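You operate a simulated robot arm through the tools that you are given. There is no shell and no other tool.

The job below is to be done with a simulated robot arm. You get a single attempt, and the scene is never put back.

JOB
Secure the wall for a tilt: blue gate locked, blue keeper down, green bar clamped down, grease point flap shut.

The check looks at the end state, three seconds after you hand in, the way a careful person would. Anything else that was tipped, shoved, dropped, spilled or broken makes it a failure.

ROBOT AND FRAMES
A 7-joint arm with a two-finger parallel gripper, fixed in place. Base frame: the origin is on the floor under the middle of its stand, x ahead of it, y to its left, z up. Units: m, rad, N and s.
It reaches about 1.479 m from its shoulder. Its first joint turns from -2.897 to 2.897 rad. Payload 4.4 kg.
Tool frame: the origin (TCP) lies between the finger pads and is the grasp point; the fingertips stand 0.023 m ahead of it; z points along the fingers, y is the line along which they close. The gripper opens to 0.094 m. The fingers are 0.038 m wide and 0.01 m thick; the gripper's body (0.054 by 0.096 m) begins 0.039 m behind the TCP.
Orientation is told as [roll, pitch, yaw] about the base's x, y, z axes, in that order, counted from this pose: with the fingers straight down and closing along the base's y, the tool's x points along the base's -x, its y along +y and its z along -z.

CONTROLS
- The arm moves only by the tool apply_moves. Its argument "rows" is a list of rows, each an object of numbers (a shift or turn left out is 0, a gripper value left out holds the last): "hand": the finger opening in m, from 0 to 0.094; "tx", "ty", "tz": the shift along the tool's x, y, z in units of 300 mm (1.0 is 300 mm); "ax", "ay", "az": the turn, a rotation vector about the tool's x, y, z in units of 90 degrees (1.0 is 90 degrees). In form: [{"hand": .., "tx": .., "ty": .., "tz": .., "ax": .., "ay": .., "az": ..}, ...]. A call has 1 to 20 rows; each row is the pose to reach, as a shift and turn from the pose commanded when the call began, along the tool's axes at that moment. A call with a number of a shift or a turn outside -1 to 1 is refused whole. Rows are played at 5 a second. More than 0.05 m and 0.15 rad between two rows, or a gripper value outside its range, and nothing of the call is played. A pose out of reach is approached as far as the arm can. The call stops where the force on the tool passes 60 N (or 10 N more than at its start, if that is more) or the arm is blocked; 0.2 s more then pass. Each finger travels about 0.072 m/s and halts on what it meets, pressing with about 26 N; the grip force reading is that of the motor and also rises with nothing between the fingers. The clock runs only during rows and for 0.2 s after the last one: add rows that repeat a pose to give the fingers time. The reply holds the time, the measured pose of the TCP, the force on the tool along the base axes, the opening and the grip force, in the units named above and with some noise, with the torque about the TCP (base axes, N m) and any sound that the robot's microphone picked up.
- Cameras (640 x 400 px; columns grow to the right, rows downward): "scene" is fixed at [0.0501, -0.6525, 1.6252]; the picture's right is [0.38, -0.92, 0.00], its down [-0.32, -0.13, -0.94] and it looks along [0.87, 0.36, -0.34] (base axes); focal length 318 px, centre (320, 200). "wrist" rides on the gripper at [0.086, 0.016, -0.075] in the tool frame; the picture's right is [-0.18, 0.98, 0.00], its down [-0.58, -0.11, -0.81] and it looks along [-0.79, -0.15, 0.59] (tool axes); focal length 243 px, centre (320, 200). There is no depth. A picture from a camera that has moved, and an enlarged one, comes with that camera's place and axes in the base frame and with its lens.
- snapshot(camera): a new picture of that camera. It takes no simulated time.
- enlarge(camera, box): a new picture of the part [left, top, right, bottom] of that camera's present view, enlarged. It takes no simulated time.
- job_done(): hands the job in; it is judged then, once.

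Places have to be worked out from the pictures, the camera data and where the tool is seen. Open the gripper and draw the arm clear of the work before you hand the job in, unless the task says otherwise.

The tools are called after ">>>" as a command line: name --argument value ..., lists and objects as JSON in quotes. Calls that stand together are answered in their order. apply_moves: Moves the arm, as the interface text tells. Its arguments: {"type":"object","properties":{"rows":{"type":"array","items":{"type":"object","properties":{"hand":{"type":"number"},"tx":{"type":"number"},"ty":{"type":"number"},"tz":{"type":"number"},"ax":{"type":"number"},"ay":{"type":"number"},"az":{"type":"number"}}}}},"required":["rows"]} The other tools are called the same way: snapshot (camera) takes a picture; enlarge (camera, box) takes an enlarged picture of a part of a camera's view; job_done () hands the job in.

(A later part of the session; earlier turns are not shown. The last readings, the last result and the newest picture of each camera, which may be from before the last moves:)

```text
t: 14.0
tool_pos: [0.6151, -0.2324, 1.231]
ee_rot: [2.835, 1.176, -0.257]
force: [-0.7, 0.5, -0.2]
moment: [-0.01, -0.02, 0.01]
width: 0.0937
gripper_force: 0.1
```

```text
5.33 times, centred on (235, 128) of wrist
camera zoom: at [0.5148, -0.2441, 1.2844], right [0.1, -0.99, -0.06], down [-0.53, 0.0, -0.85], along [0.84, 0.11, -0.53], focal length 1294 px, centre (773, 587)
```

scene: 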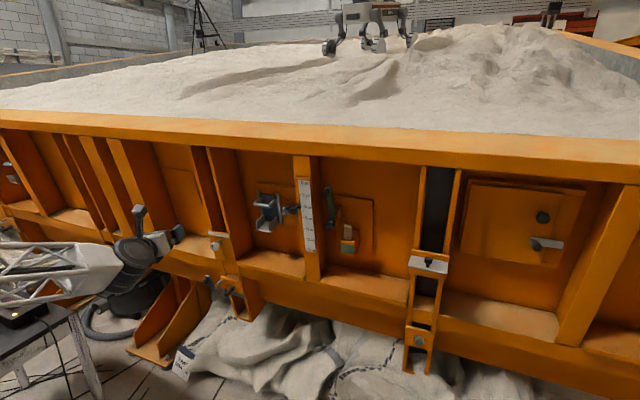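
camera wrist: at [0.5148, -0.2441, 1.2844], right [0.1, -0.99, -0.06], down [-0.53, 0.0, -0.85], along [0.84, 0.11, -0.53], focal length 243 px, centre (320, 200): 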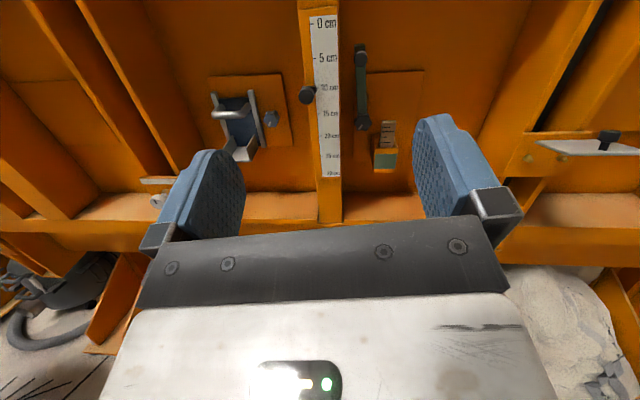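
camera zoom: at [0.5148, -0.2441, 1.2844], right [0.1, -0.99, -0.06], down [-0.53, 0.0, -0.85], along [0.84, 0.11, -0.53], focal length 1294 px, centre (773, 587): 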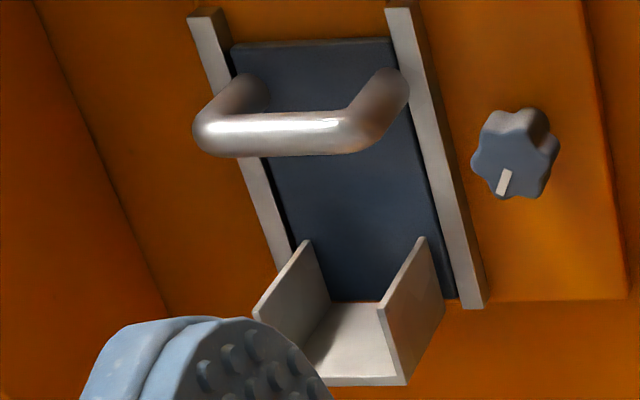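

The blue and black lobed knobs carry only white index marks. I need a close view of the green bar and box from the right to understand the clamp, so I'll bring the camera in, pitched up so it looks level.

>>> apply_moves --rows '[{"tx": -0.065, "ty": 0.048, "tz": 0.108, "ax": 0.015, "ay": 0.05, "az": 0.006}, {"tx": -0.13, "ty": 0.096, "tz": 0.216, "ax": 0.03, "ay": 0.1, "az": 0.012}, {"tx": -0.195, "ty": 0.144, "tz": 0.324, "ax": 0.045, "ay": 0.15, "az": 0.018}, {"tx": -0.26, "ty": 0.192, "tz": 0.432, "ax": 0.06, "ay": 0.2, "az": 0.024}, {"tx": -0.325, "ty": 0.24, "tz": 0.54, "ax": 0.075, "ay": 0.25, "az": 0.03}, {"tx": -0.39, "ty": 0.288, "tz": 0.648, "ax": 0.09, "ay": 0.3, "az": 0.036}, {"tx": -0.456, "ty": 0.337, "tz": 0.757, "ax": 0.103, "ay": 0.353, "az": 0.042}]'

>>> snapshot --camera "wrist"

>>> snapshot --camera "scene"

```text
t: 15.6
tool_pos: [0.8798, -0.3305, 1.1994]
ee_rot: [2.938, 0.648, 0.074]
force: [0.1, -0.1, -0.1]
moment: [0.02, 0.02, -0.03]
width: 0.0941
gripper_force: 0.0
```

```text
taken
camera wrist: at [0.7713, -0.3686, 1.1955], right [0.34, -0.94, 0.05], down [-0.02, -0.06, -1.0], along [0.94, 0.33, -0.04], focal length 243 px, centre (320, 200)
```

wrist: 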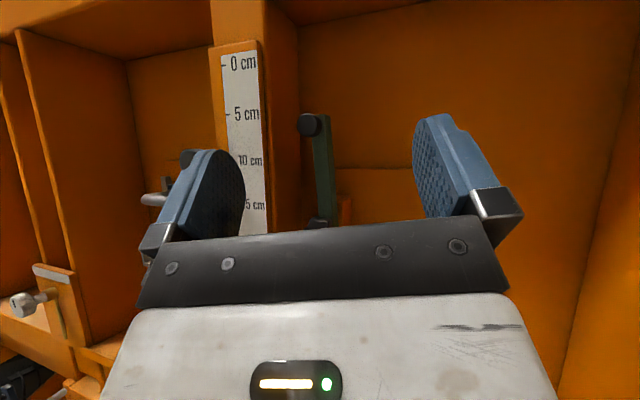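

```text
taken
```

scene: 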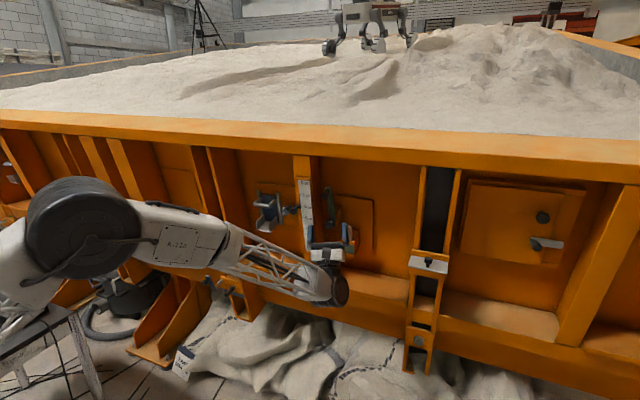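

The bar is visible but the knob and box are hidden by the gripper. I'll lower the camera about 13 cm so they rise into the upper half of the view.

>>> apply_moves --rows '[{"tx": -0.087, "ty": -0.024, "tz": -0.114}, {"tx": -0.174, "ty": -0.048, "tz": -0.228}, {"tx": -0.261, "ty": -0.0715, "tz": -0.341}]'

>>> snapshot --camera "wrist"

>>> enlarge --camera "wrist" --box '[240, 20, 430, 230]'

```text
t: 16.4
tool_pos: [0.878, -0.3298, 1.0694]
ee_rot: [2.939, 0.651, 0.072]
force: [-0.7, 0.2, 1.2]
moment: [-0.02, 0.0, 0.0]
width: 0.094
gripper_force: 0.0
```

```text
taken
camera wrist: at [0.7703, -0.368, 1.0652], right [0.34, -0.94, 0.05], down [-0.02, -0.06, -1.0], along [0.94, 0.33, -0.04], focal length 243 px, centre (320, 200)
```

wrist: 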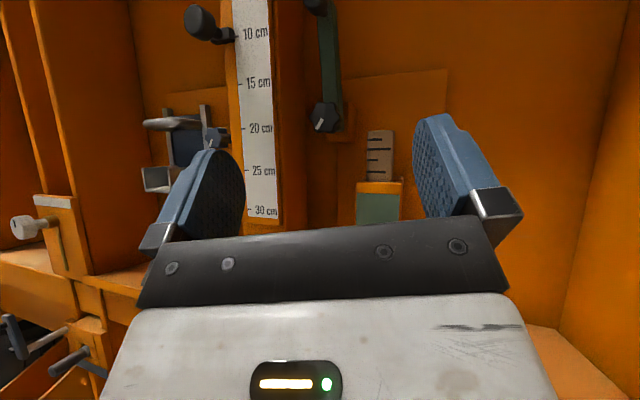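

```text
1.90 times, centred on (335, 125) of wrist
camera zoom: at [0.7703, -0.368, 1.0652], right [0.34, -0.94, 0.05], down [-0.02, -0.06, -1.0], along [0.94, 0.33, -0.04], focal length 462 px, centre (291, 343)
```

zoom: 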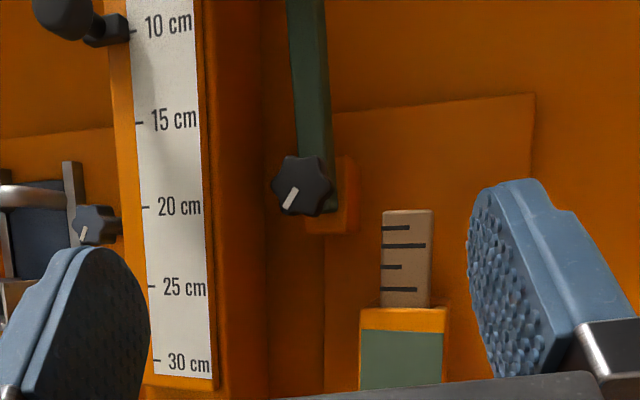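

The green bar pivots on an orange block at its lower end, where the black lobed knob clamps it; swung right it would lie over the wooden peg in the green-fronted box. I'll zoom into the gate and its knob from this low angle.

>>> enlarge --camera "wrist" --box '[130, 90, 240, 200]'

>>> enlarge --camera "wrist" --box '[0, 190, 140, 400]'

>>> enlarge --camera "wrist" --box '[300, 80, 420, 225]'

```text
3.64 times, centred on (185, 145) of wrist
camera zoom: at [0.7703, -0.368, 1.0652], right [0.34, -0.94, 0.05], down [-0.02, -0.06, -1.0], along [0.94, 0.33, -0.04], focal length 882 px, centre (811, 400)
```

zoom: 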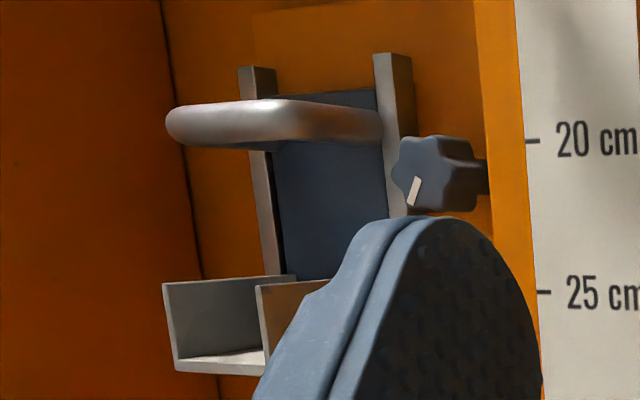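

```text
1.90 times, centred on (70, 295) of wrist
camera zoom: at [0.7703, -0.368, 1.0652], right [0.34, -0.94, 0.05], down [-0.02, -0.06, -1.0], along [0.94, 0.33, -0.04], focal length 462 px, centre (796, 19)
```

zoom: 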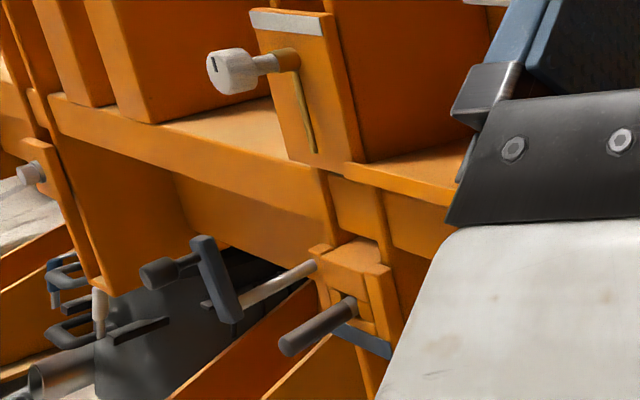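

```text
2.76 times, centred on (360, 152) of wrist
camera zoom: at [0.7703, -0.368, 1.0652], right [0.34, -0.94, 0.05], down [-0.02, -0.06, -1.0], along [0.94, 0.33, -0.04], focal length 669 px, centre (210, 331)
```

zoom: 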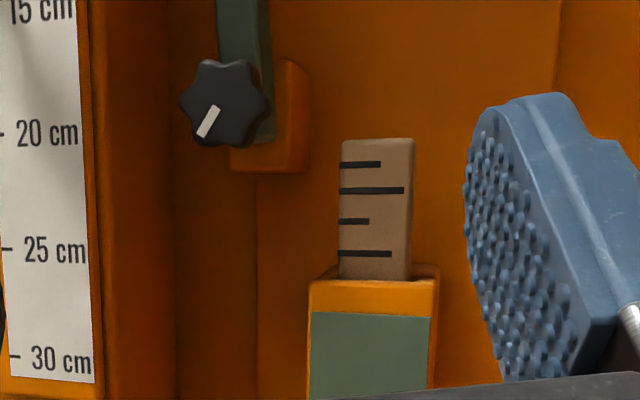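

Now I understand the devices: keeper (swing right and down in front of the pin), gate (turn its blue knob), green bar (swing down over the peg, tighten the black knob), flap (push down). I'll back off, level the tool, then unwind the roll so I have turning range.

>>> apply_moves --rows '[{"tx": 0.081, "ty": -0.012, "tz": -0.028, "ay": -0.0725}, {"tx": 0.162, "ty": -0.024, "tz": -0.056, "ay": -0.145}, {"tx": 0.243, "ty": -0.036, "tz": -0.084, "ay": -0.2175}, {"tx": 0.324, "ty": -0.048, "tz": -0.112, "ay": -0.29}, {"tx": 0.405, "ty": -0.06, "tz": -0.14, "ay": -0.3625}, {"tx": 0.487, "ty": -0.072, "tz": -0.167, "ay": -0.435}, {"tx": 0.568, "ty": -0.084, "tz": -0.195, "ay": -0.5075}, {"tx": 0.649, "ty": -0.096, "tz": -0.223, "ay": -0.58}]'

>>> apply_moves --rows '[{"az": -0.09}, {"az": -0.18}, {"az": -0.27}, {"az": -0.36}, {"az": -0.45}, {"az": -0.54}, {"az": -0.63}, {"az": -0.72}, {"az": -0.81}, {"az": -0.9}, {"az": -0.95}, {"az": -1.0}]'

>>> snapshot --camera "wrist"

>>> snapshot --camera "scene"

```text
t: 18.2
tool_pos: [0.6817, -0.3302, 1.129]
ee_rot: [1.554, 1.413, -1.39]
force: [-0.6, 0.1, 0.4]
moment: [-0.03, -0.01, -0.01]
width: 0.094
gripper_force: 0.1
```

```text
t: 20.8
tool_pos: [0.6795, -0.3296, 1.1302]
ee_rot: [1.572, -0.163, -1.373]
force: [0.1, -0.3, -0.3]
moment: [0.01, -0.01, 0.02]
width: 0.0941
gripper_force: 0.0
```

```text
taken
camera wrist: at [0.5895, -0.2571, 1.1311], right [0.01, -0.02, 1.0], down [-0.68, -0.74, -0.01], along [0.74, -0.68, -0.02], focal length 243 px, centre (320, 200)
```

wrist: 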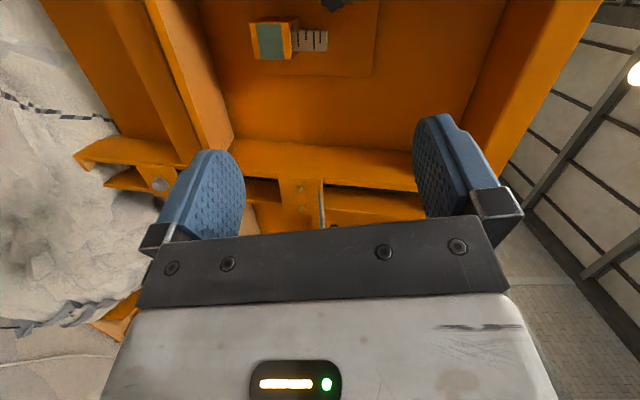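

```text
taken
```

scene: 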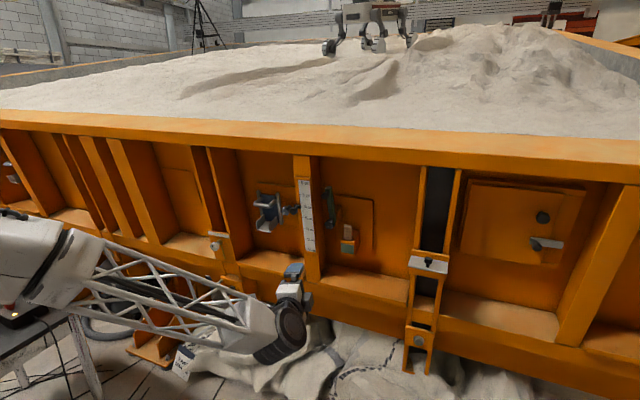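

The camera now looks to the right along the wall. I'll zoom on the flap area from here.

>>> enlarge --camera "wrist" --box '[240, 150, 420, 230]'

>>> enlarge --camera "scene" --box '[400, 240, 460, 290]'

```text
3.56 times, centred on (330, 190) of wrist
camera zoom: at [0.5895, -0.2571, 1.1311], right [0.01, -0.02, 1.0], down [-0.68, -0.74, -0.01], along [0.74, -0.68, -0.02], focal length 863 px, centre (284, 236)
```

zoom: 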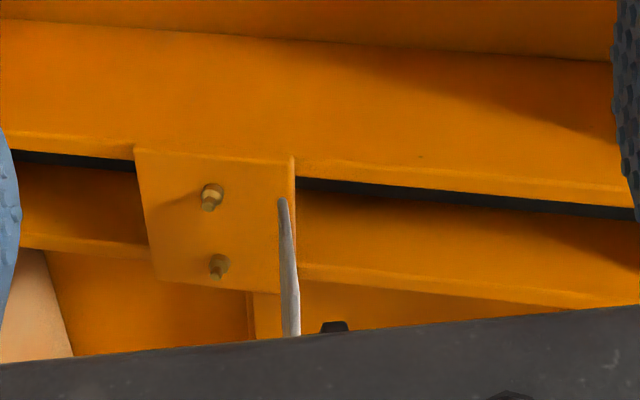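

```text
8.00 times, centred on (430, 265) of scene
camera zoom: at [0.0501, -0.6525, 1.6252], right [0.38, -0.92, 0.0], down [-0.32, -0.13, -0.94], along [0.87, 0.36, -0.34], focal length 2547 px, centre (-560, -320)
```

zoom: 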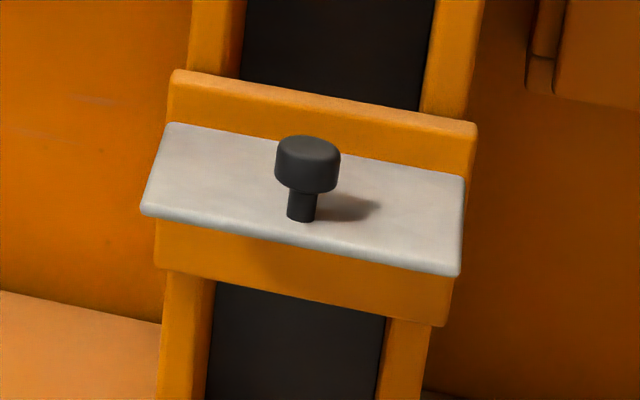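

The flap plate measures about x 0.876–0.945, y −0.58 to −0.686, z 1.135, hinged on its wall side. I'll square up the tool and move to a spot in front of and above its left half, away from its knob.

>>> apply_moves --rows '[{"tx": -0.14, "ty": 0.01, "tz": 0.021, "ay": -0.018, "az": 0.014}, {"tx": -0.28, "ty": 0.021, "tz": 0.043, "ay": -0.036, "az": 0.029}, {"tx": -0.42, "ty": 0.031, "tz": 0.064, "ay": -0.054, "az": 0.043}, {"tx": -0.56, "ty": 0.042, "tz": 0.085, "ay": -0.073, "az": 0.058}, {"tx": -0.7, "ty": 0.052, "tz": 0.106, "ay": -0.091, "az": 0.072}, {"tx": -0.84, "ty": 0.063, "tz": 0.128, "ay": -0.109, "az": 0.087}, {"tx": -0.98, "ty": 0.073, "tz": 0.149, "ay": -0.127, "az": 0.101}]'

>>> apply_moves --rows '[{"az": -0.09, "hand": 0.0}, {"az": -0.18}, {"az": -0.27}, {"az": -0.36}, {"az": -0.45}, {"az": -0.54}, {"az": -0.63}, {"az": -0.72}, {"az": -0.81}, {"az": -0.9}, {"az": -0.95}, {"az": -1.0}]'

>>> snapshot --camera "wrist"

>>> snapshot --camera "scene"

```text
t: 22.4
tool_pos: [0.7807, -0.6026, 1.1963]
ee_rot: [1.584, 0.002, -1.572]
force: [0.1, -0.3, -0.4]
moment: [0.0, -0.01, -0.01]
width: 0.0939
gripper_force: 0.0
```

```text
t: 25.0
tool_pos: [0.7796, -0.6016, 1.1978]
ee_rot: [-3.077, -1.555, 3.075]
force: [0.3, -0.3, 0.5]
moment: [0.03, 0.0, 0.02]
width: 0.0001
gripper_force: 25.5
```

```text
taken
camera wrist: at [0.7065, -0.5852, 1.1101], right [0.0, 0.98, 0.18], down [-0.82, -0.11, 0.57], along [0.58, -0.15, 0.8], focal length 243 px, centre (320, 200)
```

wrist: 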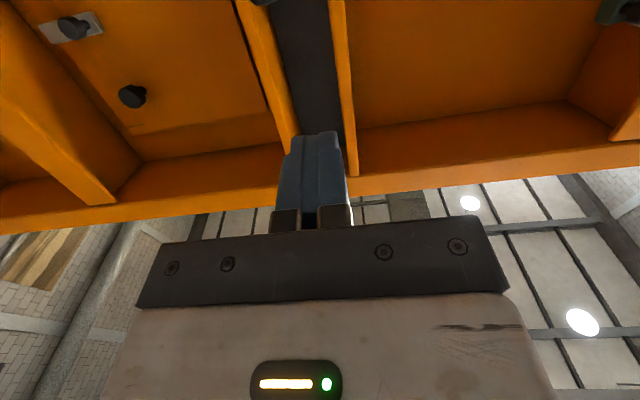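

```text
taken
```

scene: 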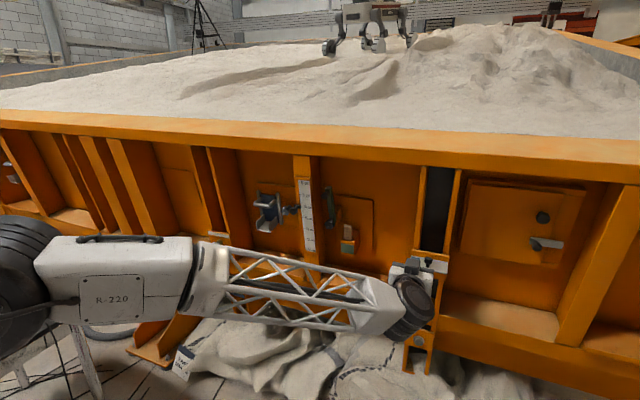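

The tool is closed, level and above the flap height, with tool z along +X and x along −Z. I'll advance over the flap's front edge, left of its knob.

>>> apply_moves --rows '[{"tz": 0.1}, {"tz": 0.2}, {"tz": 0.31}]'

>>> enlarge --camera "scene" --box '[390, 230, 470, 290]'

```text
t: 25.8
tool_pos: [0.8732, -0.6036, 1.2003]
ee_rot: [-3.143, -1.555, 3.138]
force: [-0.9, 0.2, 0.7]
moment: [0.05, 0.02, -0.01]
width: 0.0001
gripper_force: 25.7
```

```text
6.67 times, centred on (430, 260) of scene
camera zoom: at [0.0501, -0.6525, 1.6252], right [0.38, -0.92, 0.0], down [-0.32, -0.13, -0.94], along [0.87, 0.36, -0.34], focal length 2122 px, centre (-413, -200)
```

zoom: 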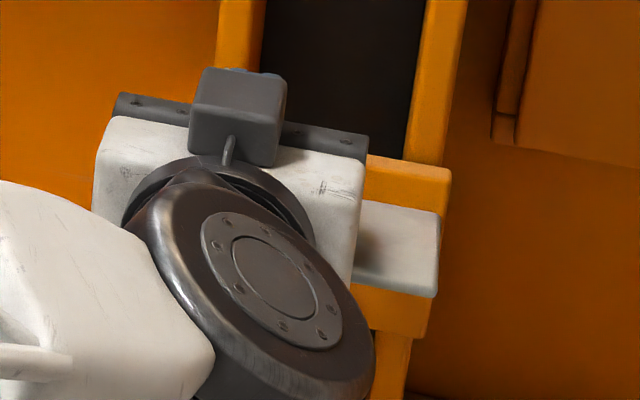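

Now I'll press down slowly, watching the force.

>>> apply_moves --rows '[{"tx": 0.03}, {"tx": 0.06}, {"tx": 0.09}, {"tx": 0.12}, {"tx": 0.15}, {"tx": 0.18}, {"tx": 0.21}]'

>>> enlarge --camera "scene" --box '[390, 230, 470, 290]'

>>> snapshot --camera "wrist"

```text
t: 27.4
tool_pos: [0.874, -0.6035, 1.1364]
ee_rot: [3.084, -1.555, -3.088]
force: [0.4, 0.5, -0.1]
moment: [0.05, 0.02, 0.04]
width: 0.0001
gripper_force: 26.2
```

```text
6.67 times, centred on (430, 260) of scene
camera zoom: at [0.0501, -0.6525, 1.6252], right [0.38, -0.92, 0.0], down [-0.32, -0.13, -0.94], along [0.87, 0.36, -0.34], focal length 2122 px, centre (-413, -200)
```

zoom: 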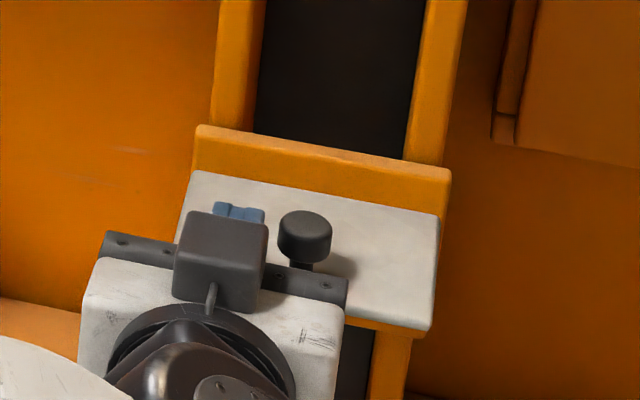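

```text
taken
camera wrist: at [0.8002, -0.5857, 1.0484], right [0.0, 0.98, 0.18], down [-0.82, -0.11, 0.57], along [0.58, -0.15, 0.8], focal length 243 px, centre (320, 200)
```

wrist: 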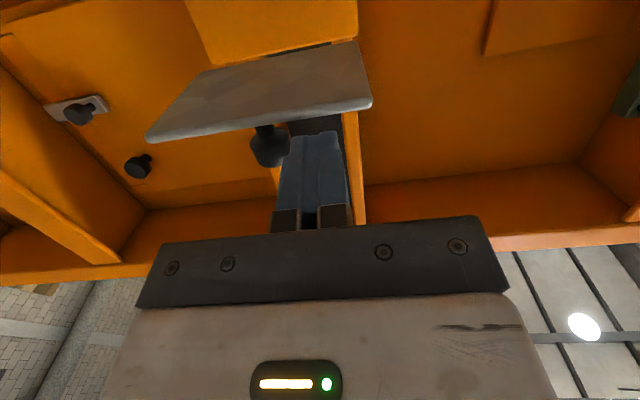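

No contact: the plate lies a bit deeper (x ≈ 0.902–0.973, z ≈ 1.12) and the tips are just short of its edge. I'll raise, advance 3 cm and press down again.

>>> apply_moves --rows '[{"tx": -0.07}, {"tx": -0.14}, {"tx": -0.14, "tz": 0.05}, {"tx": -0.14, "tz": 0.11}, {"tx": -0.11, "tz": 0.11}, {"tx": -0.08, "tz": 0.11}, {"tx": -0.05, "tz": 0.11}, {"tx": -0.02, "tz": 0.11}, {"tx": 0.01, "tz": 0.11}]'

>>> snapshot --camera "wrist"

>>> enlarge --camera "scene" --box '[390, 230, 470, 290]'

```text
t: 29.4
tool_pos: [0.9072, -0.6015, 1.1346]
ee_rot: [3.088, -1.556, -3.091]
force: [-0.5, 0.0, -0.2]
moment: [-0.02, 0.03, 0.0]
width: 0.0
gripper_force: 25.9
```

```text
taken
camera wrist: at [0.8338, -0.585, 1.0462], right [0.0, 0.98, 0.18], down [-0.82, -0.11, 0.57], along [0.58, -0.15, 0.8], focal length 243 px, centre (320, 200)
```

wrist: 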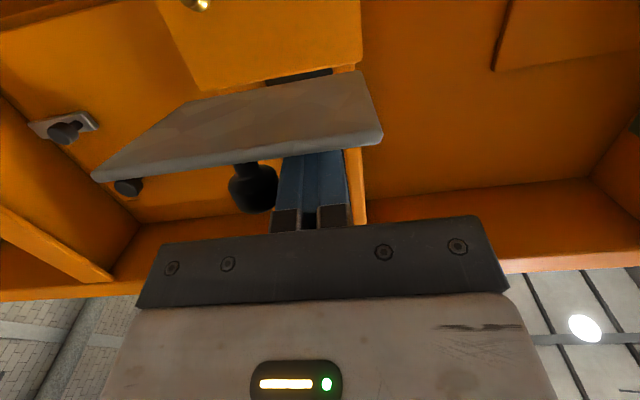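

```text
6.67 times, centred on (430, 260) of scene
camera zoom: at [0.0501, -0.6525, 1.6252], right [0.38, -0.92, 0.0], down [-0.32, -0.13, -0.94], along [0.87, 0.36, -0.34], focal length 2122 px, centre (-413, -200)
```

zoom: 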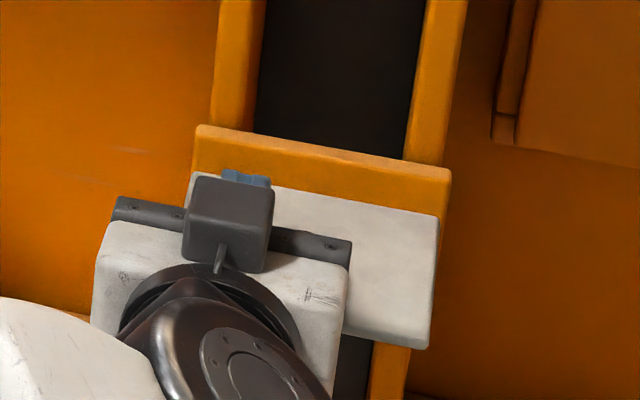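

The flap is starting to tip down with little force. I'll continue down, then push forward to swing it flat.

>>> apply_moves --rows '[{"tx": 0.03}, {"tx": 0.06}, {"tx": 0.09}, {"tx": 0.12}, {"tx": 0.15}, {"tx": 0.18}]'

>>> snapshot --camera "wrist"

>>> enlarge --camera "scene" --box '[390, 230, 470, 290]'

```text
t: 30.8
tool_pos: [0.9067, -0.6021, 1.08]
ee_rot: [3.092, -1.554, -3.095]
force: [-0.3, 0.4, 0.5]
moment: [0.0, -0.02, 0.01]
width: 0.0
gripper_force: 26.1
```

```text
taken
camera wrist: at [0.8344, -0.5853, 0.9917], right [0.0, 0.98, 0.18], down [-0.82, -0.11, 0.57], along [0.58, -0.15, 0.8], focal length 243 px, centre (320, 200)
```

wrist: 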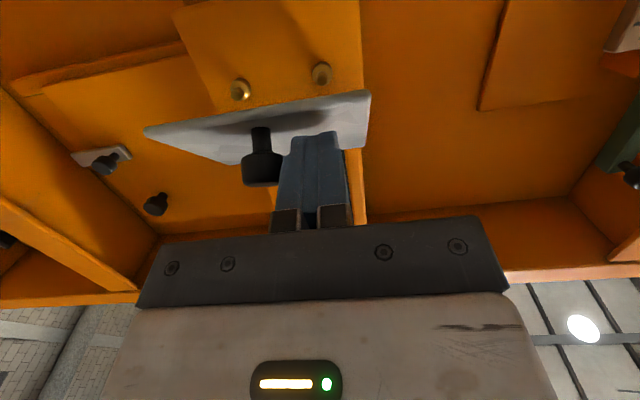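

```text
6.67 times, centred on (430, 260) of scene
camera zoom: at [0.0501, -0.6525, 1.6252], right [0.38, -0.92, 0.0], down [-0.32, -0.13, -0.94], along [0.87, 0.36, -0.34], focal length 2122 px, centre (-413, -200)
```

zoom: 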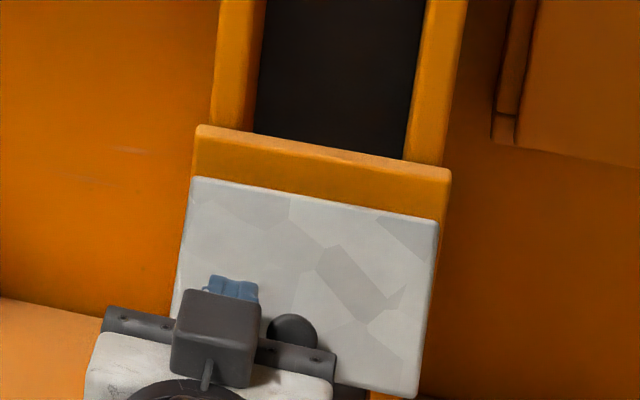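

The flap is about 60° down and both nipples are still visible behind it. I'll push forward with the fingertips to close it.

>>> apply_moves --rows '[{"tz": 0.02, "tx": 0.01}, {"tz": 0.04, "tx": 0.02}, {"tz": 0.06, "tx": 0.02}, {"tz": 0.08, "tx": 0.02}, {"tz": 0.1, "tx": 0.02}, {"tz": 0.12, "tx": 0.02}]'

>>> snapshot --camera "wrist"

>>> enlarge --camera "scene" --box '[390, 230, 470, 290]'

```text
t: 32.2
tool_pos: [0.9442, -0.603, 1.0754]
ee_rot: [3.109, -1.555, -3.11]
force: [-1.3, 0.2, 0.1]
moment: [-0.01, 0.04, -0.01]
width: 0.0
gripper_force: 26.4
```

```text
taken
camera wrist: at [0.8706, -0.5856, 0.9871], right [0.0, 0.98, 0.18], down [-0.82, -0.11, 0.57], along [0.58, -0.15, 0.8], focal length 243 px, centre (320, 200)
```

wrist: 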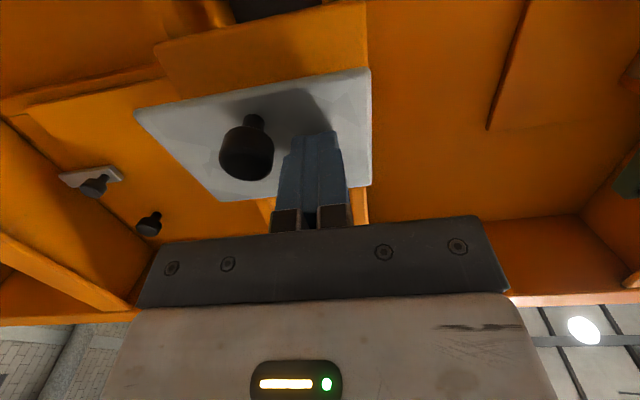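

```text
6.67 times, centred on (430, 260) of scene
camera zoom: at [0.0501, -0.6525, 1.6252], right [0.38, -0.92, 0.0], down [-0.32, -0.13, -0.94], along [0.87, 0.36, -0.34], focal length 2122 px, centre (-413, -200)
```

zoom: 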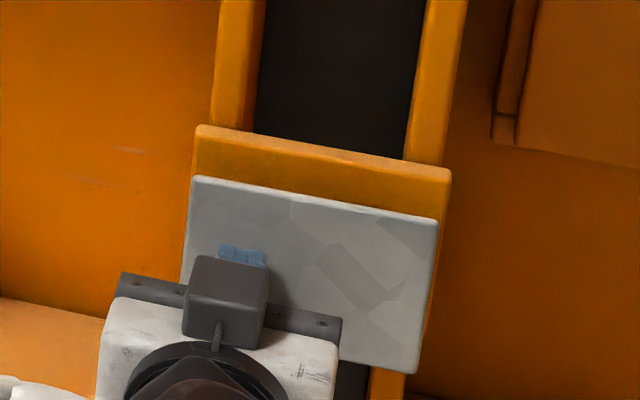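

The flap now covers the nipples and is nearly vertical. I'll press on gently until I feel it seat.

>>> apply_moves --rows '[{"tz": 0.01}, {"tz": 0.02}, {"tz": 0.03}, {"tz": 0.04}, {"tz": 0.05}, {"tz": 0.06}]'

```text
t: 33.2
tool_pos: [0.9537, -0.6036, 1.0735]
ee_rot: [3.012, -1.556, -3.016]
force: [-25.6, 6.5, 1.0]
moment: [-0.02, -0.52, 0.17]
width: 0.0003
gripper_force: 26.2
stopped in row 4: the force on the tool passed its limit at 95 N (the readings are from after the stop); the commanded pose is now the measured one
```

It seated firmly. I'll back off straight and check that the flap stays shut.

>>> apply_moves --rows '[{"tz": -0.05}, {"tz": -0.15}, {"tz": -0.3}, {"tz": -0.45}, {"tz": -0.6}]'

>>> enlarge --camera "scene" --box '[390, 230, 470, 290]'

>>> enlarge --camera "wrist" --box '[180, 0, 440, 200]'

```text
t: 34.4
tool_pos: [0.7734, -0.6033, 1.0723]
ee_rot: [3.029, -1.558, -3.03]
force: [-0.4, -0.1, -1.1]
moment: [0.01, -0.01, -0.03]
width: 0.0
gripper_force: 25.6
```

```text
6.67 times, centred on (430, 260) of scene
camera zoom: at [0.0501, -0.6525, 1.6252], right [0.38, -0.92, 0.0], down [-0.32, -0.13, -0.94], along [0.87, 0.36, -0.34], focal length 2122 px, centre (-413, -200)
```

zoom: 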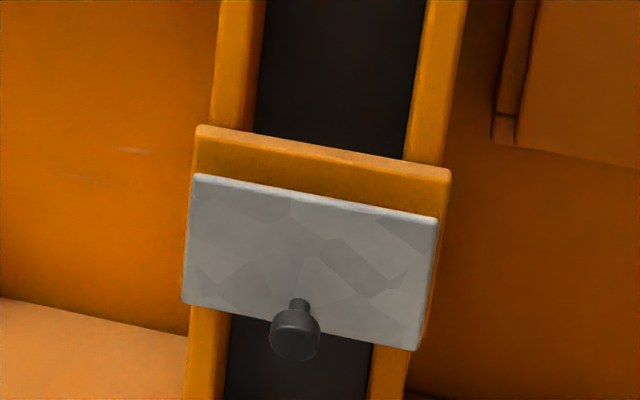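

```text
2.00 times, centred on (310, 100) of wrist
camera zoom: at [0.7003, -0.5858, 0.9838], right [0.0, 0.98, 0.19], down [-0.81, -0.11, 0.57], along [0.58, -0.15, 0.8], focal length 485 px, centre (340, 400)
```

zoom: 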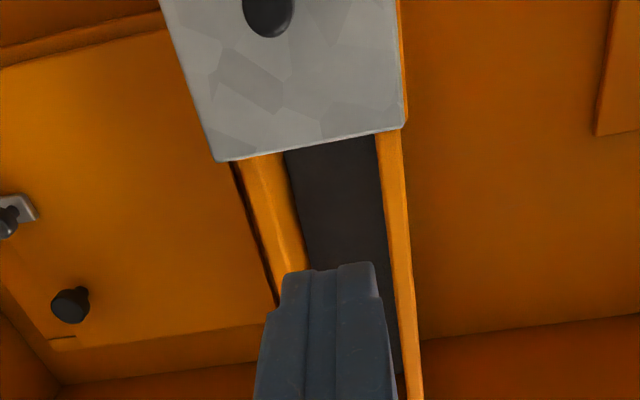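

The flap is shut and stays. Next is the green bar: I'll move to in front of its handle (≈ y −0.27, z 1.265), open the hand and roll the tool so the fingers close vertically with the camera on the right side.

>>> apply_moves --rows '[{"tx": -0.08, "ty": 0.125, "hand": 0.06}, {"tx": -0.16, "ty": 0.25}, {"tx": -0.24, "ty": 0.375}, {"tx": -0.32, "ty": 0.5}, {"tx": -0.4, "ty": 0.625}, {"tx": -0.48, "ty": 0.75}, {"tx": -0.56, "ty": 0.875}, {"tx": -0.643, "ty": 1.0}]'

>>> apply_moves --rows '[{"az": -0.09, "hand": 0.06}, {"az": -0.18}, {"az": -0.27}, {"az": -0.36}, {"az": -0.45}, {"az": -0.54}, {"az": -0.63}, {"az": -0.72}, {"az": -0.81}, {"az": -0.9}, {"az": -0.95}, {"az": -1.0}]'

>>> snapshot --camera "wrist"

>>> snapshot --camera "scene"

```text
t: 35.3
tool_pos: [0.8028, -0.4749, 0.9932]
ee_rot: [0.755, -1.406, -0.732]
force: [0.3, -0.8, 0.1]
moment: [-0.01, -0.03, 0.01]
width: 0.0601
gripper_force: 0.0
stopped in row 4: the arm was blocked; the commanded pose is now the measured one
```

```text
t: 37.9
tool_pos: [0.8627, -0.5173, 1.1076]
ee_rot: [-1.306, -0.23, 1.552]
force: [-0.4, 0.9, -0.2]
moment: [0.0, 0.02, 0.03]
width: 0.0598
gripper_force: 0.1
out of reach, approached as far as the arm can: row 7, 8, 9, 10, 11, 12
```

```text
taken
camera wrist: at [0.7847, -0.6011, 1.0907], right [-0.25, 0.4, -0.88], down [-0.74, 0.51, 0.44], along [0.62, 0.76, 0.17], focal length 243 px, centre (320, 200)
```

wrist: 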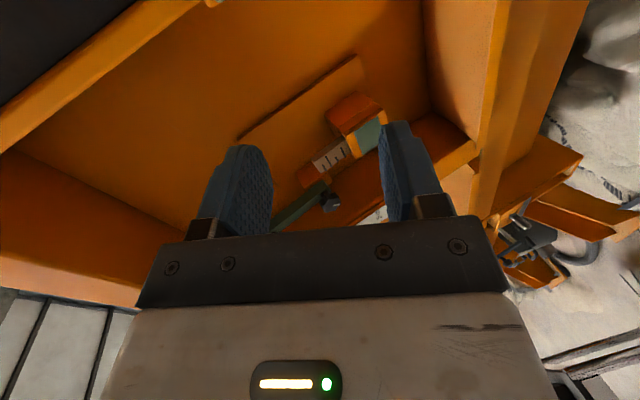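

```text
taken
```

scene: 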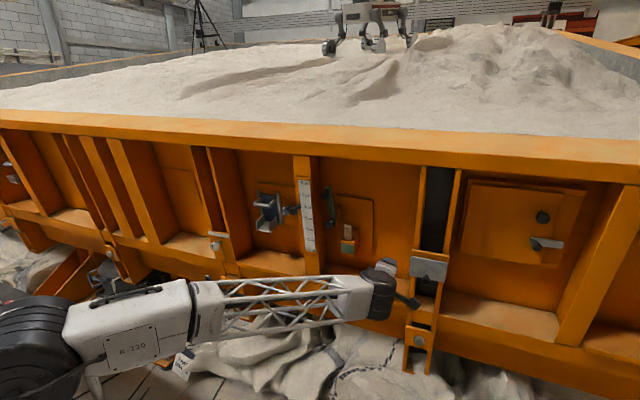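

The arm was blocked mid-move and ended off-path, apparently by its own joint limits rather than at the tool (tool force is near zero). I'll inspect the scene carefully before moving on.

>>> enlarge --camera "scene" --box '[0, 230, 240, 400]'

>>> enlarge --camera "scene" --box '[300, 170, 470, 340]'

```text
2.35 times, centred on (120, 315) of scene
camera zoom: at [0.0501, -0.6525, 1.6252], right [0.38, -0.92, 0.0], down [-0.32, -0.13, -0.94], along [0.87, 0.36, -0.34], focal length 749 px, centre (791, -71)
```

zoom: 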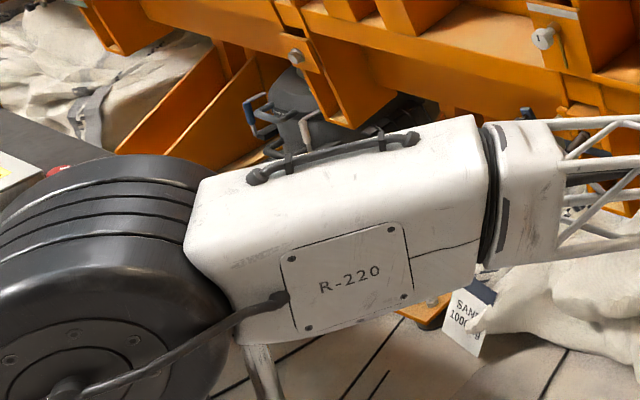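

```text
2.35 times, centred on (385, 255) of scene
camera zoom: at [0.0501, -0.6525, 1.6252], right [0.38, -0.92, 0.0], down [-0.32, -0.13, -0.94], along [0.87, 0.36, -0.34], focal length 749 px, centre (167, 71)
```

zoom: 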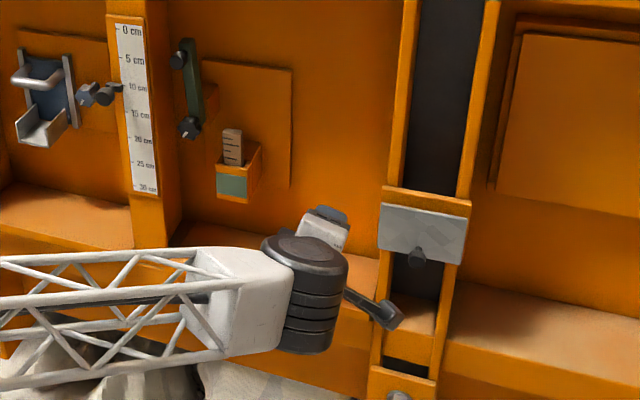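

Everything on the wall looks undisturbed. I'm in roughly the right roll, pitched down 15°. I'll move in small careful steps up, left and slightly forward, so the arm isn't folded so tightly.

>>> apply_moves --rows '[{"tx": -0.097, "ty": -0.05, "tz": 0.01}, {"tx": -0.193, "ty": -0.1, "tz": 0.02}, {"tx": -0.29, "ty": -0.15, "tz": 0.03}, {"tx": -0.386, "ty": -0.201, "tz": 0.04}]'

>>> snapshot --camera "scene"

```text
t: 38.9
tool_pos: [0.8925, -0.4186, 1.1874]
ee_rot: [-1.307, -0.231, 1.55]
force: [0.2, -0.4, -0.1]
moment: [0.0, -0.04, -0.02]
width: 0.0601
gripper_force: 0.0
```

```text
taken
```

scene: 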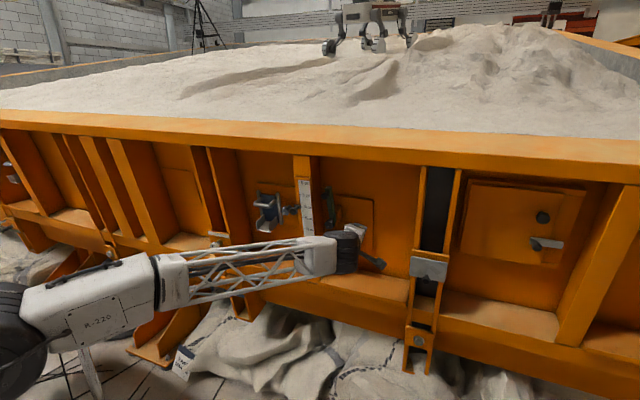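

That tracked well. Next I'll straighten the orientation while continuing up-left.

>>> apply_moves --rows '[{"tx": -0.076, "ty": -0.032, "tz": -0.01, "ax": 0.04, "az": -0.04}, {"tx": -0.152, "ty": -0.064, "tz": -0.021, "ax": 0.08, "az": -0.08}, {"tx": -0.228, "ty": -0.096, "tz": -0.032, "ax": 0.12, "az": -0.12}, {"tx": -0.304, "ty": -0.128, "tz": -0.042, "ax": 0.159, "ay": -0.013, "az": -0.158}]'

>>> snapshot --camera "wrist"

>>> snapshot --camera "scene"

```text
t: 39.9
tool_pos: [0.9163, -0.3586, 1.2937]
ee_rot: [-1.459, -0.052, 1.59]
force: [-0.3, -0.7, 0.9]
moment: [0.0, 0.01, 0.0]
width: 0.0599
gripper_force: 0.0
out of reach, approached as far as the arm can: row 2, 3, 4
```

```text
taken
camera wrist: at [0.8423, -0.4464, 1.2818], right [-0.11, 0.23, -0.97], down [-0.8, 0.56, 0.23], along [0.59, 0.8, 0.12], focal length 243 px, centre (320, 200)
```

wrist: 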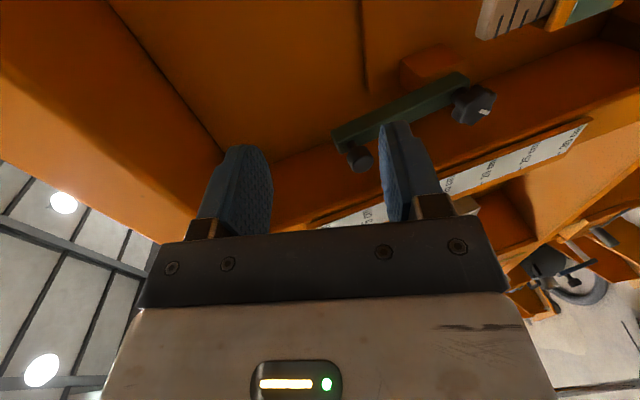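

```text
taken
```

scene: 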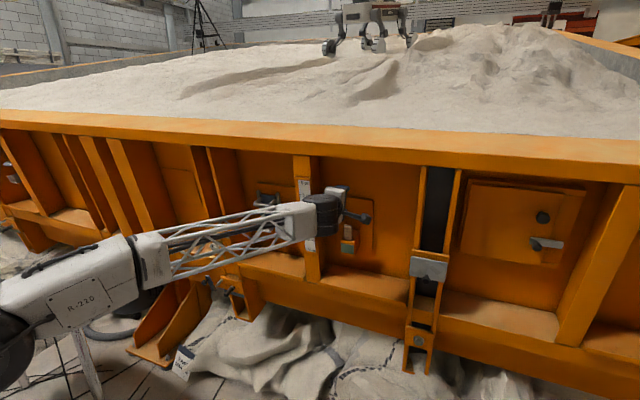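

Only slightly short of orientation: tool is pitched down 6.6° with fingers closing vertically, which is good enough to grip the round handle. I'll shift left and down to line up with the handle, staying in front of the wall.

>>> apply_moves --rows '[{"tx": -0.1, "ty": 0.037, "tz": 0.006}, {"tx": -0.19, "ty": 0.075, "tz": 0.012}, {"tx": -0.287, "ty": 0.112, "tz": 0.017}]'

>>> snapshot --camera "wrist"

>>> enlarge --camera "scene" --box '[230, 160, 400, 280]'

```text
t: 40.7
tool_pos: [0.9219, -0.2734, 1.2828]
ee_rot: [-1.44, -0.058, 1.586]
force: [-0.7, 1.2, -0.5]
moment: [-0.04, 0.0, -0.02]
width: 0.0602
gripper_force: 0.2
out of reach, approached as far as the arm can: row 1, 2, 3
```

```text
taken
camera wrist: at [0.8475, -0.3583, 1.2709], right [-0.13, 0.24, -0.96], down [-0.79, 0.56, 0.25], along [0.59, 0.8, 0.12], focal length 243 px, centre (320, 200)
```

wrist: 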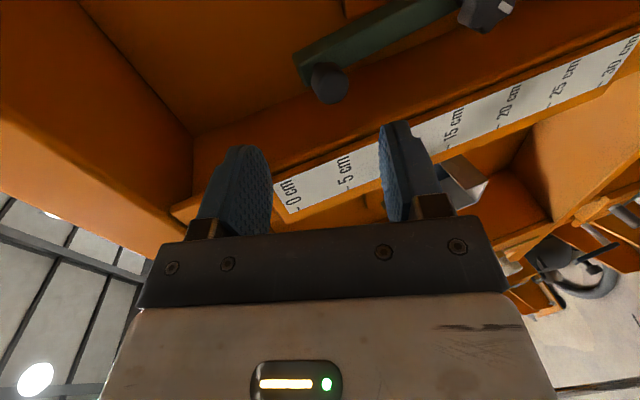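

```text
3.33 times, centred on (315, 220) of scene
camera zoom: at [0.0501, -0.6525, 1.6252], right [0.38, -0.92, 0.0], down [-0.32, -0.13, -0.94], along [0.87, 0.36, -0.34], focal length 1061 px, centre (337, 133)
```

zoom: 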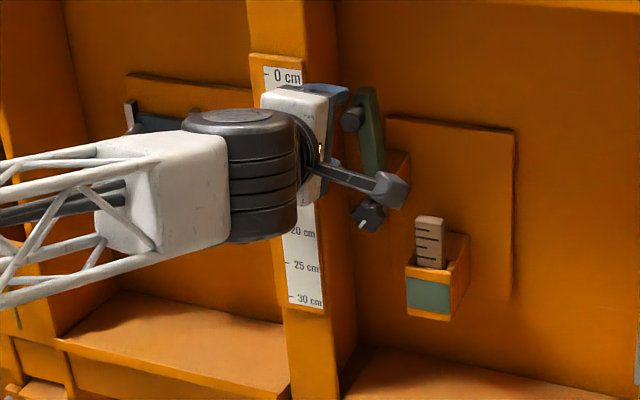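

The remaining shortfall looks like the roll joint limit. I'll roll back about 15° (the handle is round, so it doesn't matter) and correct the height.

>>> apply_moves --rows '[{"az": 0.08}, {"az": 0.16}, {"az": 0.17, "tx": -0.011, "ty": 0.056, "tz": 0.03}]'

>>> snapshot --camera "wrist"

```text
t: 41.5
tool_pos: [0.9299, -0.2694, 1.2654]
ee_rot: [-1.458, -0.318, 1.557]
force: [0.7, -0.2, -0.2]
moment: [0.01, -0.04, -0.02]
width: 0.0601
gripper_force: 0.0
```

```text
taken
camera wrist: at [0.8524, -0.3468, 1.2305], right [-0.11, 0.48, -0.87], down [-0.78, 0.5, 0.37], along [0.61, 0.72, 0.32], focal length 243 px, centre (320, 200)
```

wrist: 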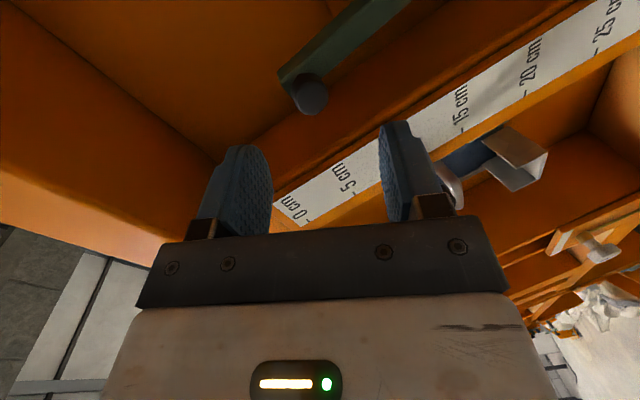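

Now within limits and the handle lies straight ahead between the fingers (≈1.02, −0.263, 1.266). I'll advance along the tool axis to straddle it.

>>> apply_moves --rows '[{"tx": -0.005, "ty": -0.01, "tz": 0.1}, {"tx": -0.01, "ty": -0.02, "tz": 0.2}, {"tx": -0.016, "ty": -0.032, "tz": 0.285}]'

>>> snapshot --camera "wrist"

>>> enlarge --camera "scene" --box '[290, 160, 390, 240]'

```text
t: 42.3
tool_pos: [1.0155, -0.2659, 1.2655]
ee_rot: [-1.453, -0.315, 1.556]
force: [0.5, 0.0, -0.3]
moment: [0.02, 0.02, 0.01]
width: 0.0599
gripper_force: 0.0
```

```text
taken
camera wrist: at [0.9386, -0.3433, 1.2316], right [-0.11, 0.48, -0.87], down [-0.78, 0.5, 0.37], along [0.61, 0.72, 0.32], focal length 243 px, centre (320, 200)
```

wrist: 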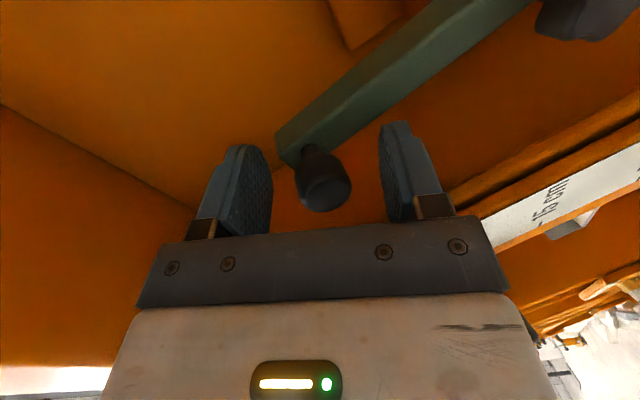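

```text
5.00 times, centred on (340, 200) of scene
camera zoom: at [0.0501, -0.6525, 1.6252], right [0.38, -0.92, 0.0], down [-0.32, -0.13, -0.94], along [0.87, 0.36, -0.34], focal length 1592 px, centre (220, 200)
```

zoom: 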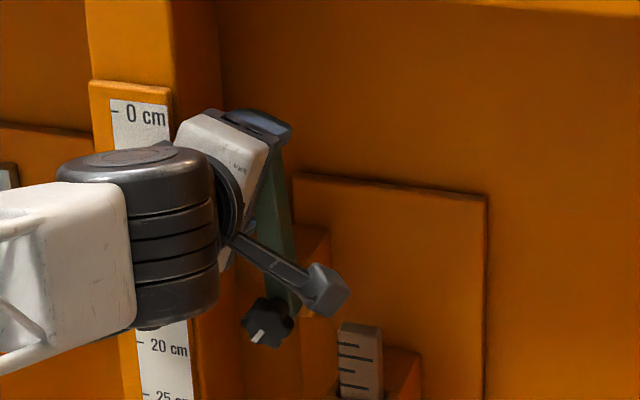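

The handle head sits right between the fingers. I'll close on it.

>>> apply_moves --rows '[{"hand": 0.0}, {"hand": 0.0}, {"hand": 0.0}, {"hand": 0.0}]'

>>> snapshot --camera "wrist"

```text
t: 43.3
tool_pos: [1.0148, -0.2644, 1.2703]
ee_rot: [-1.457, -0.315, 1.558]
force: [16.5, 1.1, 33.4]
moment: [-0.25, -1.69, -0.34]
width: 0.0383
gripper_force: 45.2
```

```text
taken
camera wrist: at [0.9382, -0.3428, 1.2349], right [-0.1, 0.48, -0.87], down [-0.78, 0.5, 0.37], along [0.61, 0.72, 0.32], focal length 243 px, centre (320, 200)
```

wrist: 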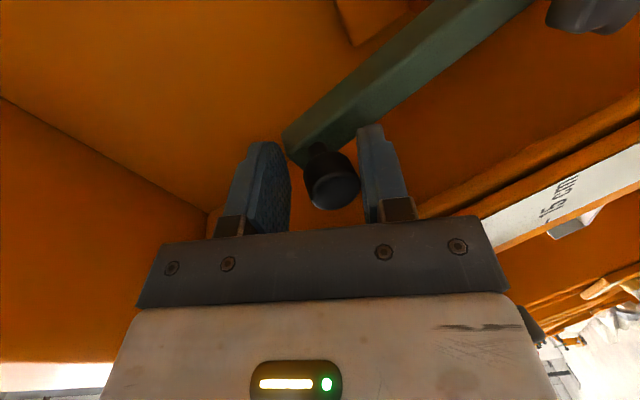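

The reaction is upward with the fingers still 38 mm apart: the upper finger likely landed on the top end of the bar, so the handle sits about 1.5 cm closer to me than estimated. I'll reopen, back off 1.5 cm and close again.

>>> apply_moves --rows '[{"hand": 0.06}, {"hand": 0.06}, {"hand": 0.06, "tz": -0.03}, {"hand": 0.06, "tz": -0.055}, {"hand": 0.06, "tz": -0.055}]'

>>> apply_moves --rows '[{"hand": 0.0}, {"hand": 0.0}, {"hand": 0.0}, {"hand": 0.0}]'

>>> snapshot --camera "wrist"

```text
t: 44.5
tool_pos: [0.9992, -0.2652, 1.268]
ee_rot: [-1.454, -0.318, 1.558]
force: [-0.7, 0.4, 0.5]
moment: [0.01, 0.03, -0.02]
width: 0.0603
gripper_force: 0.1
```

```text
t: 45.5
tool_pos: [0.9999, -0.2651, 1.2662]
ee_rot: [-1.452, -0.318, 1.557]
force: [-8.9, -1.1, -13.7]
moment: [-0.01, -0.35, 0.02]
width: 0.0273
gripper_force: 45.0
```

```text
taken
camera wrist: at [0.9224, -0.3438, 1.2319], right [-0.11, 0.48, -0.87], down [-0.78, 0.5, 0.37], along [0.61, 0.72, 0.32], focal length 243 px, centre (320, 200)
```

wrist: 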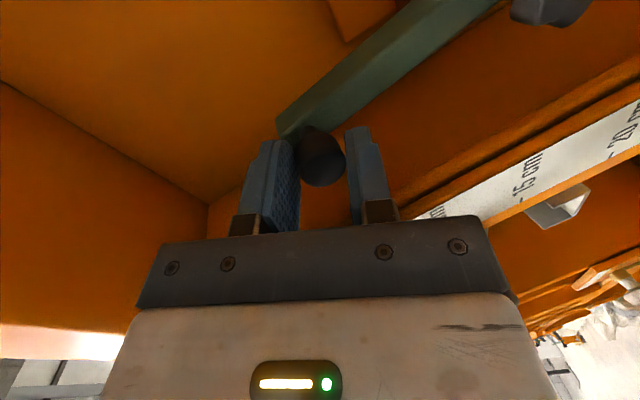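

The grip is on the 27 mm handle now. I'll try the first 15° of the swing (right, about the pivot at y≈−0.276, z≈1.148) and check resistance.

>>> apply_moves --rows '[{"tx": 0.034, "ty": -0.013, "tz": -0.001, "hand": 0.0}, {"tx": 0.067, "ty": -0.022, "tz": -0.001}, {"tx": 0.101, "ty": -0.028, "tz": -0.002}, {"tx": 0.135, "ty": -0.032, "tz": -0.002}]'

>>> enlarge --camera "scene" --box '[300, 160, 400, 260]'

>>> snapshot --camera "wrist"

```text
t: 46.5
tool_pos: [0.9995, -0.306, 1.2619]
ee_rot: [-1.454, -0.317, 1.558]
force: [8.7, 10.0, -16.9]
moment: [0.51, -0.55, 0.73]
width: 0.0273
gripper_force: 45.8
```

```text
4.00 times, centred on (350, 210) of scene
camera zoom: at [0.0501, -0.6525, 1.6252], right [0.38, -0.92, 0.0], down [-0.32, -0.13, -0.94], along [0.87, 0.36, -0.34], focal length 1273 px, centre (200, 160)
```

zoom: 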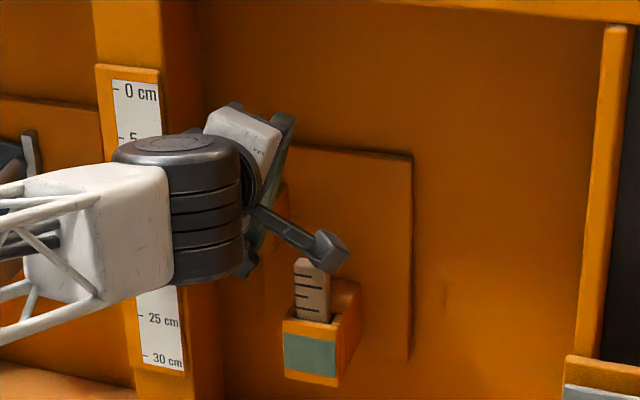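

```text
taken
camera wrist: at [0.9231, -0.3849, 1.2285], right [-0.11, 0.48, -0.87], down [-0.78, 0.5, 0.37], along [0.61, 0.72, 0.32], focal length 243 px, centre (320, 200)
```

wrist: 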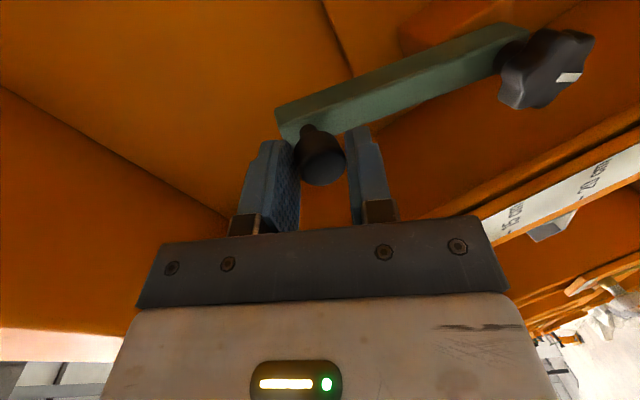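

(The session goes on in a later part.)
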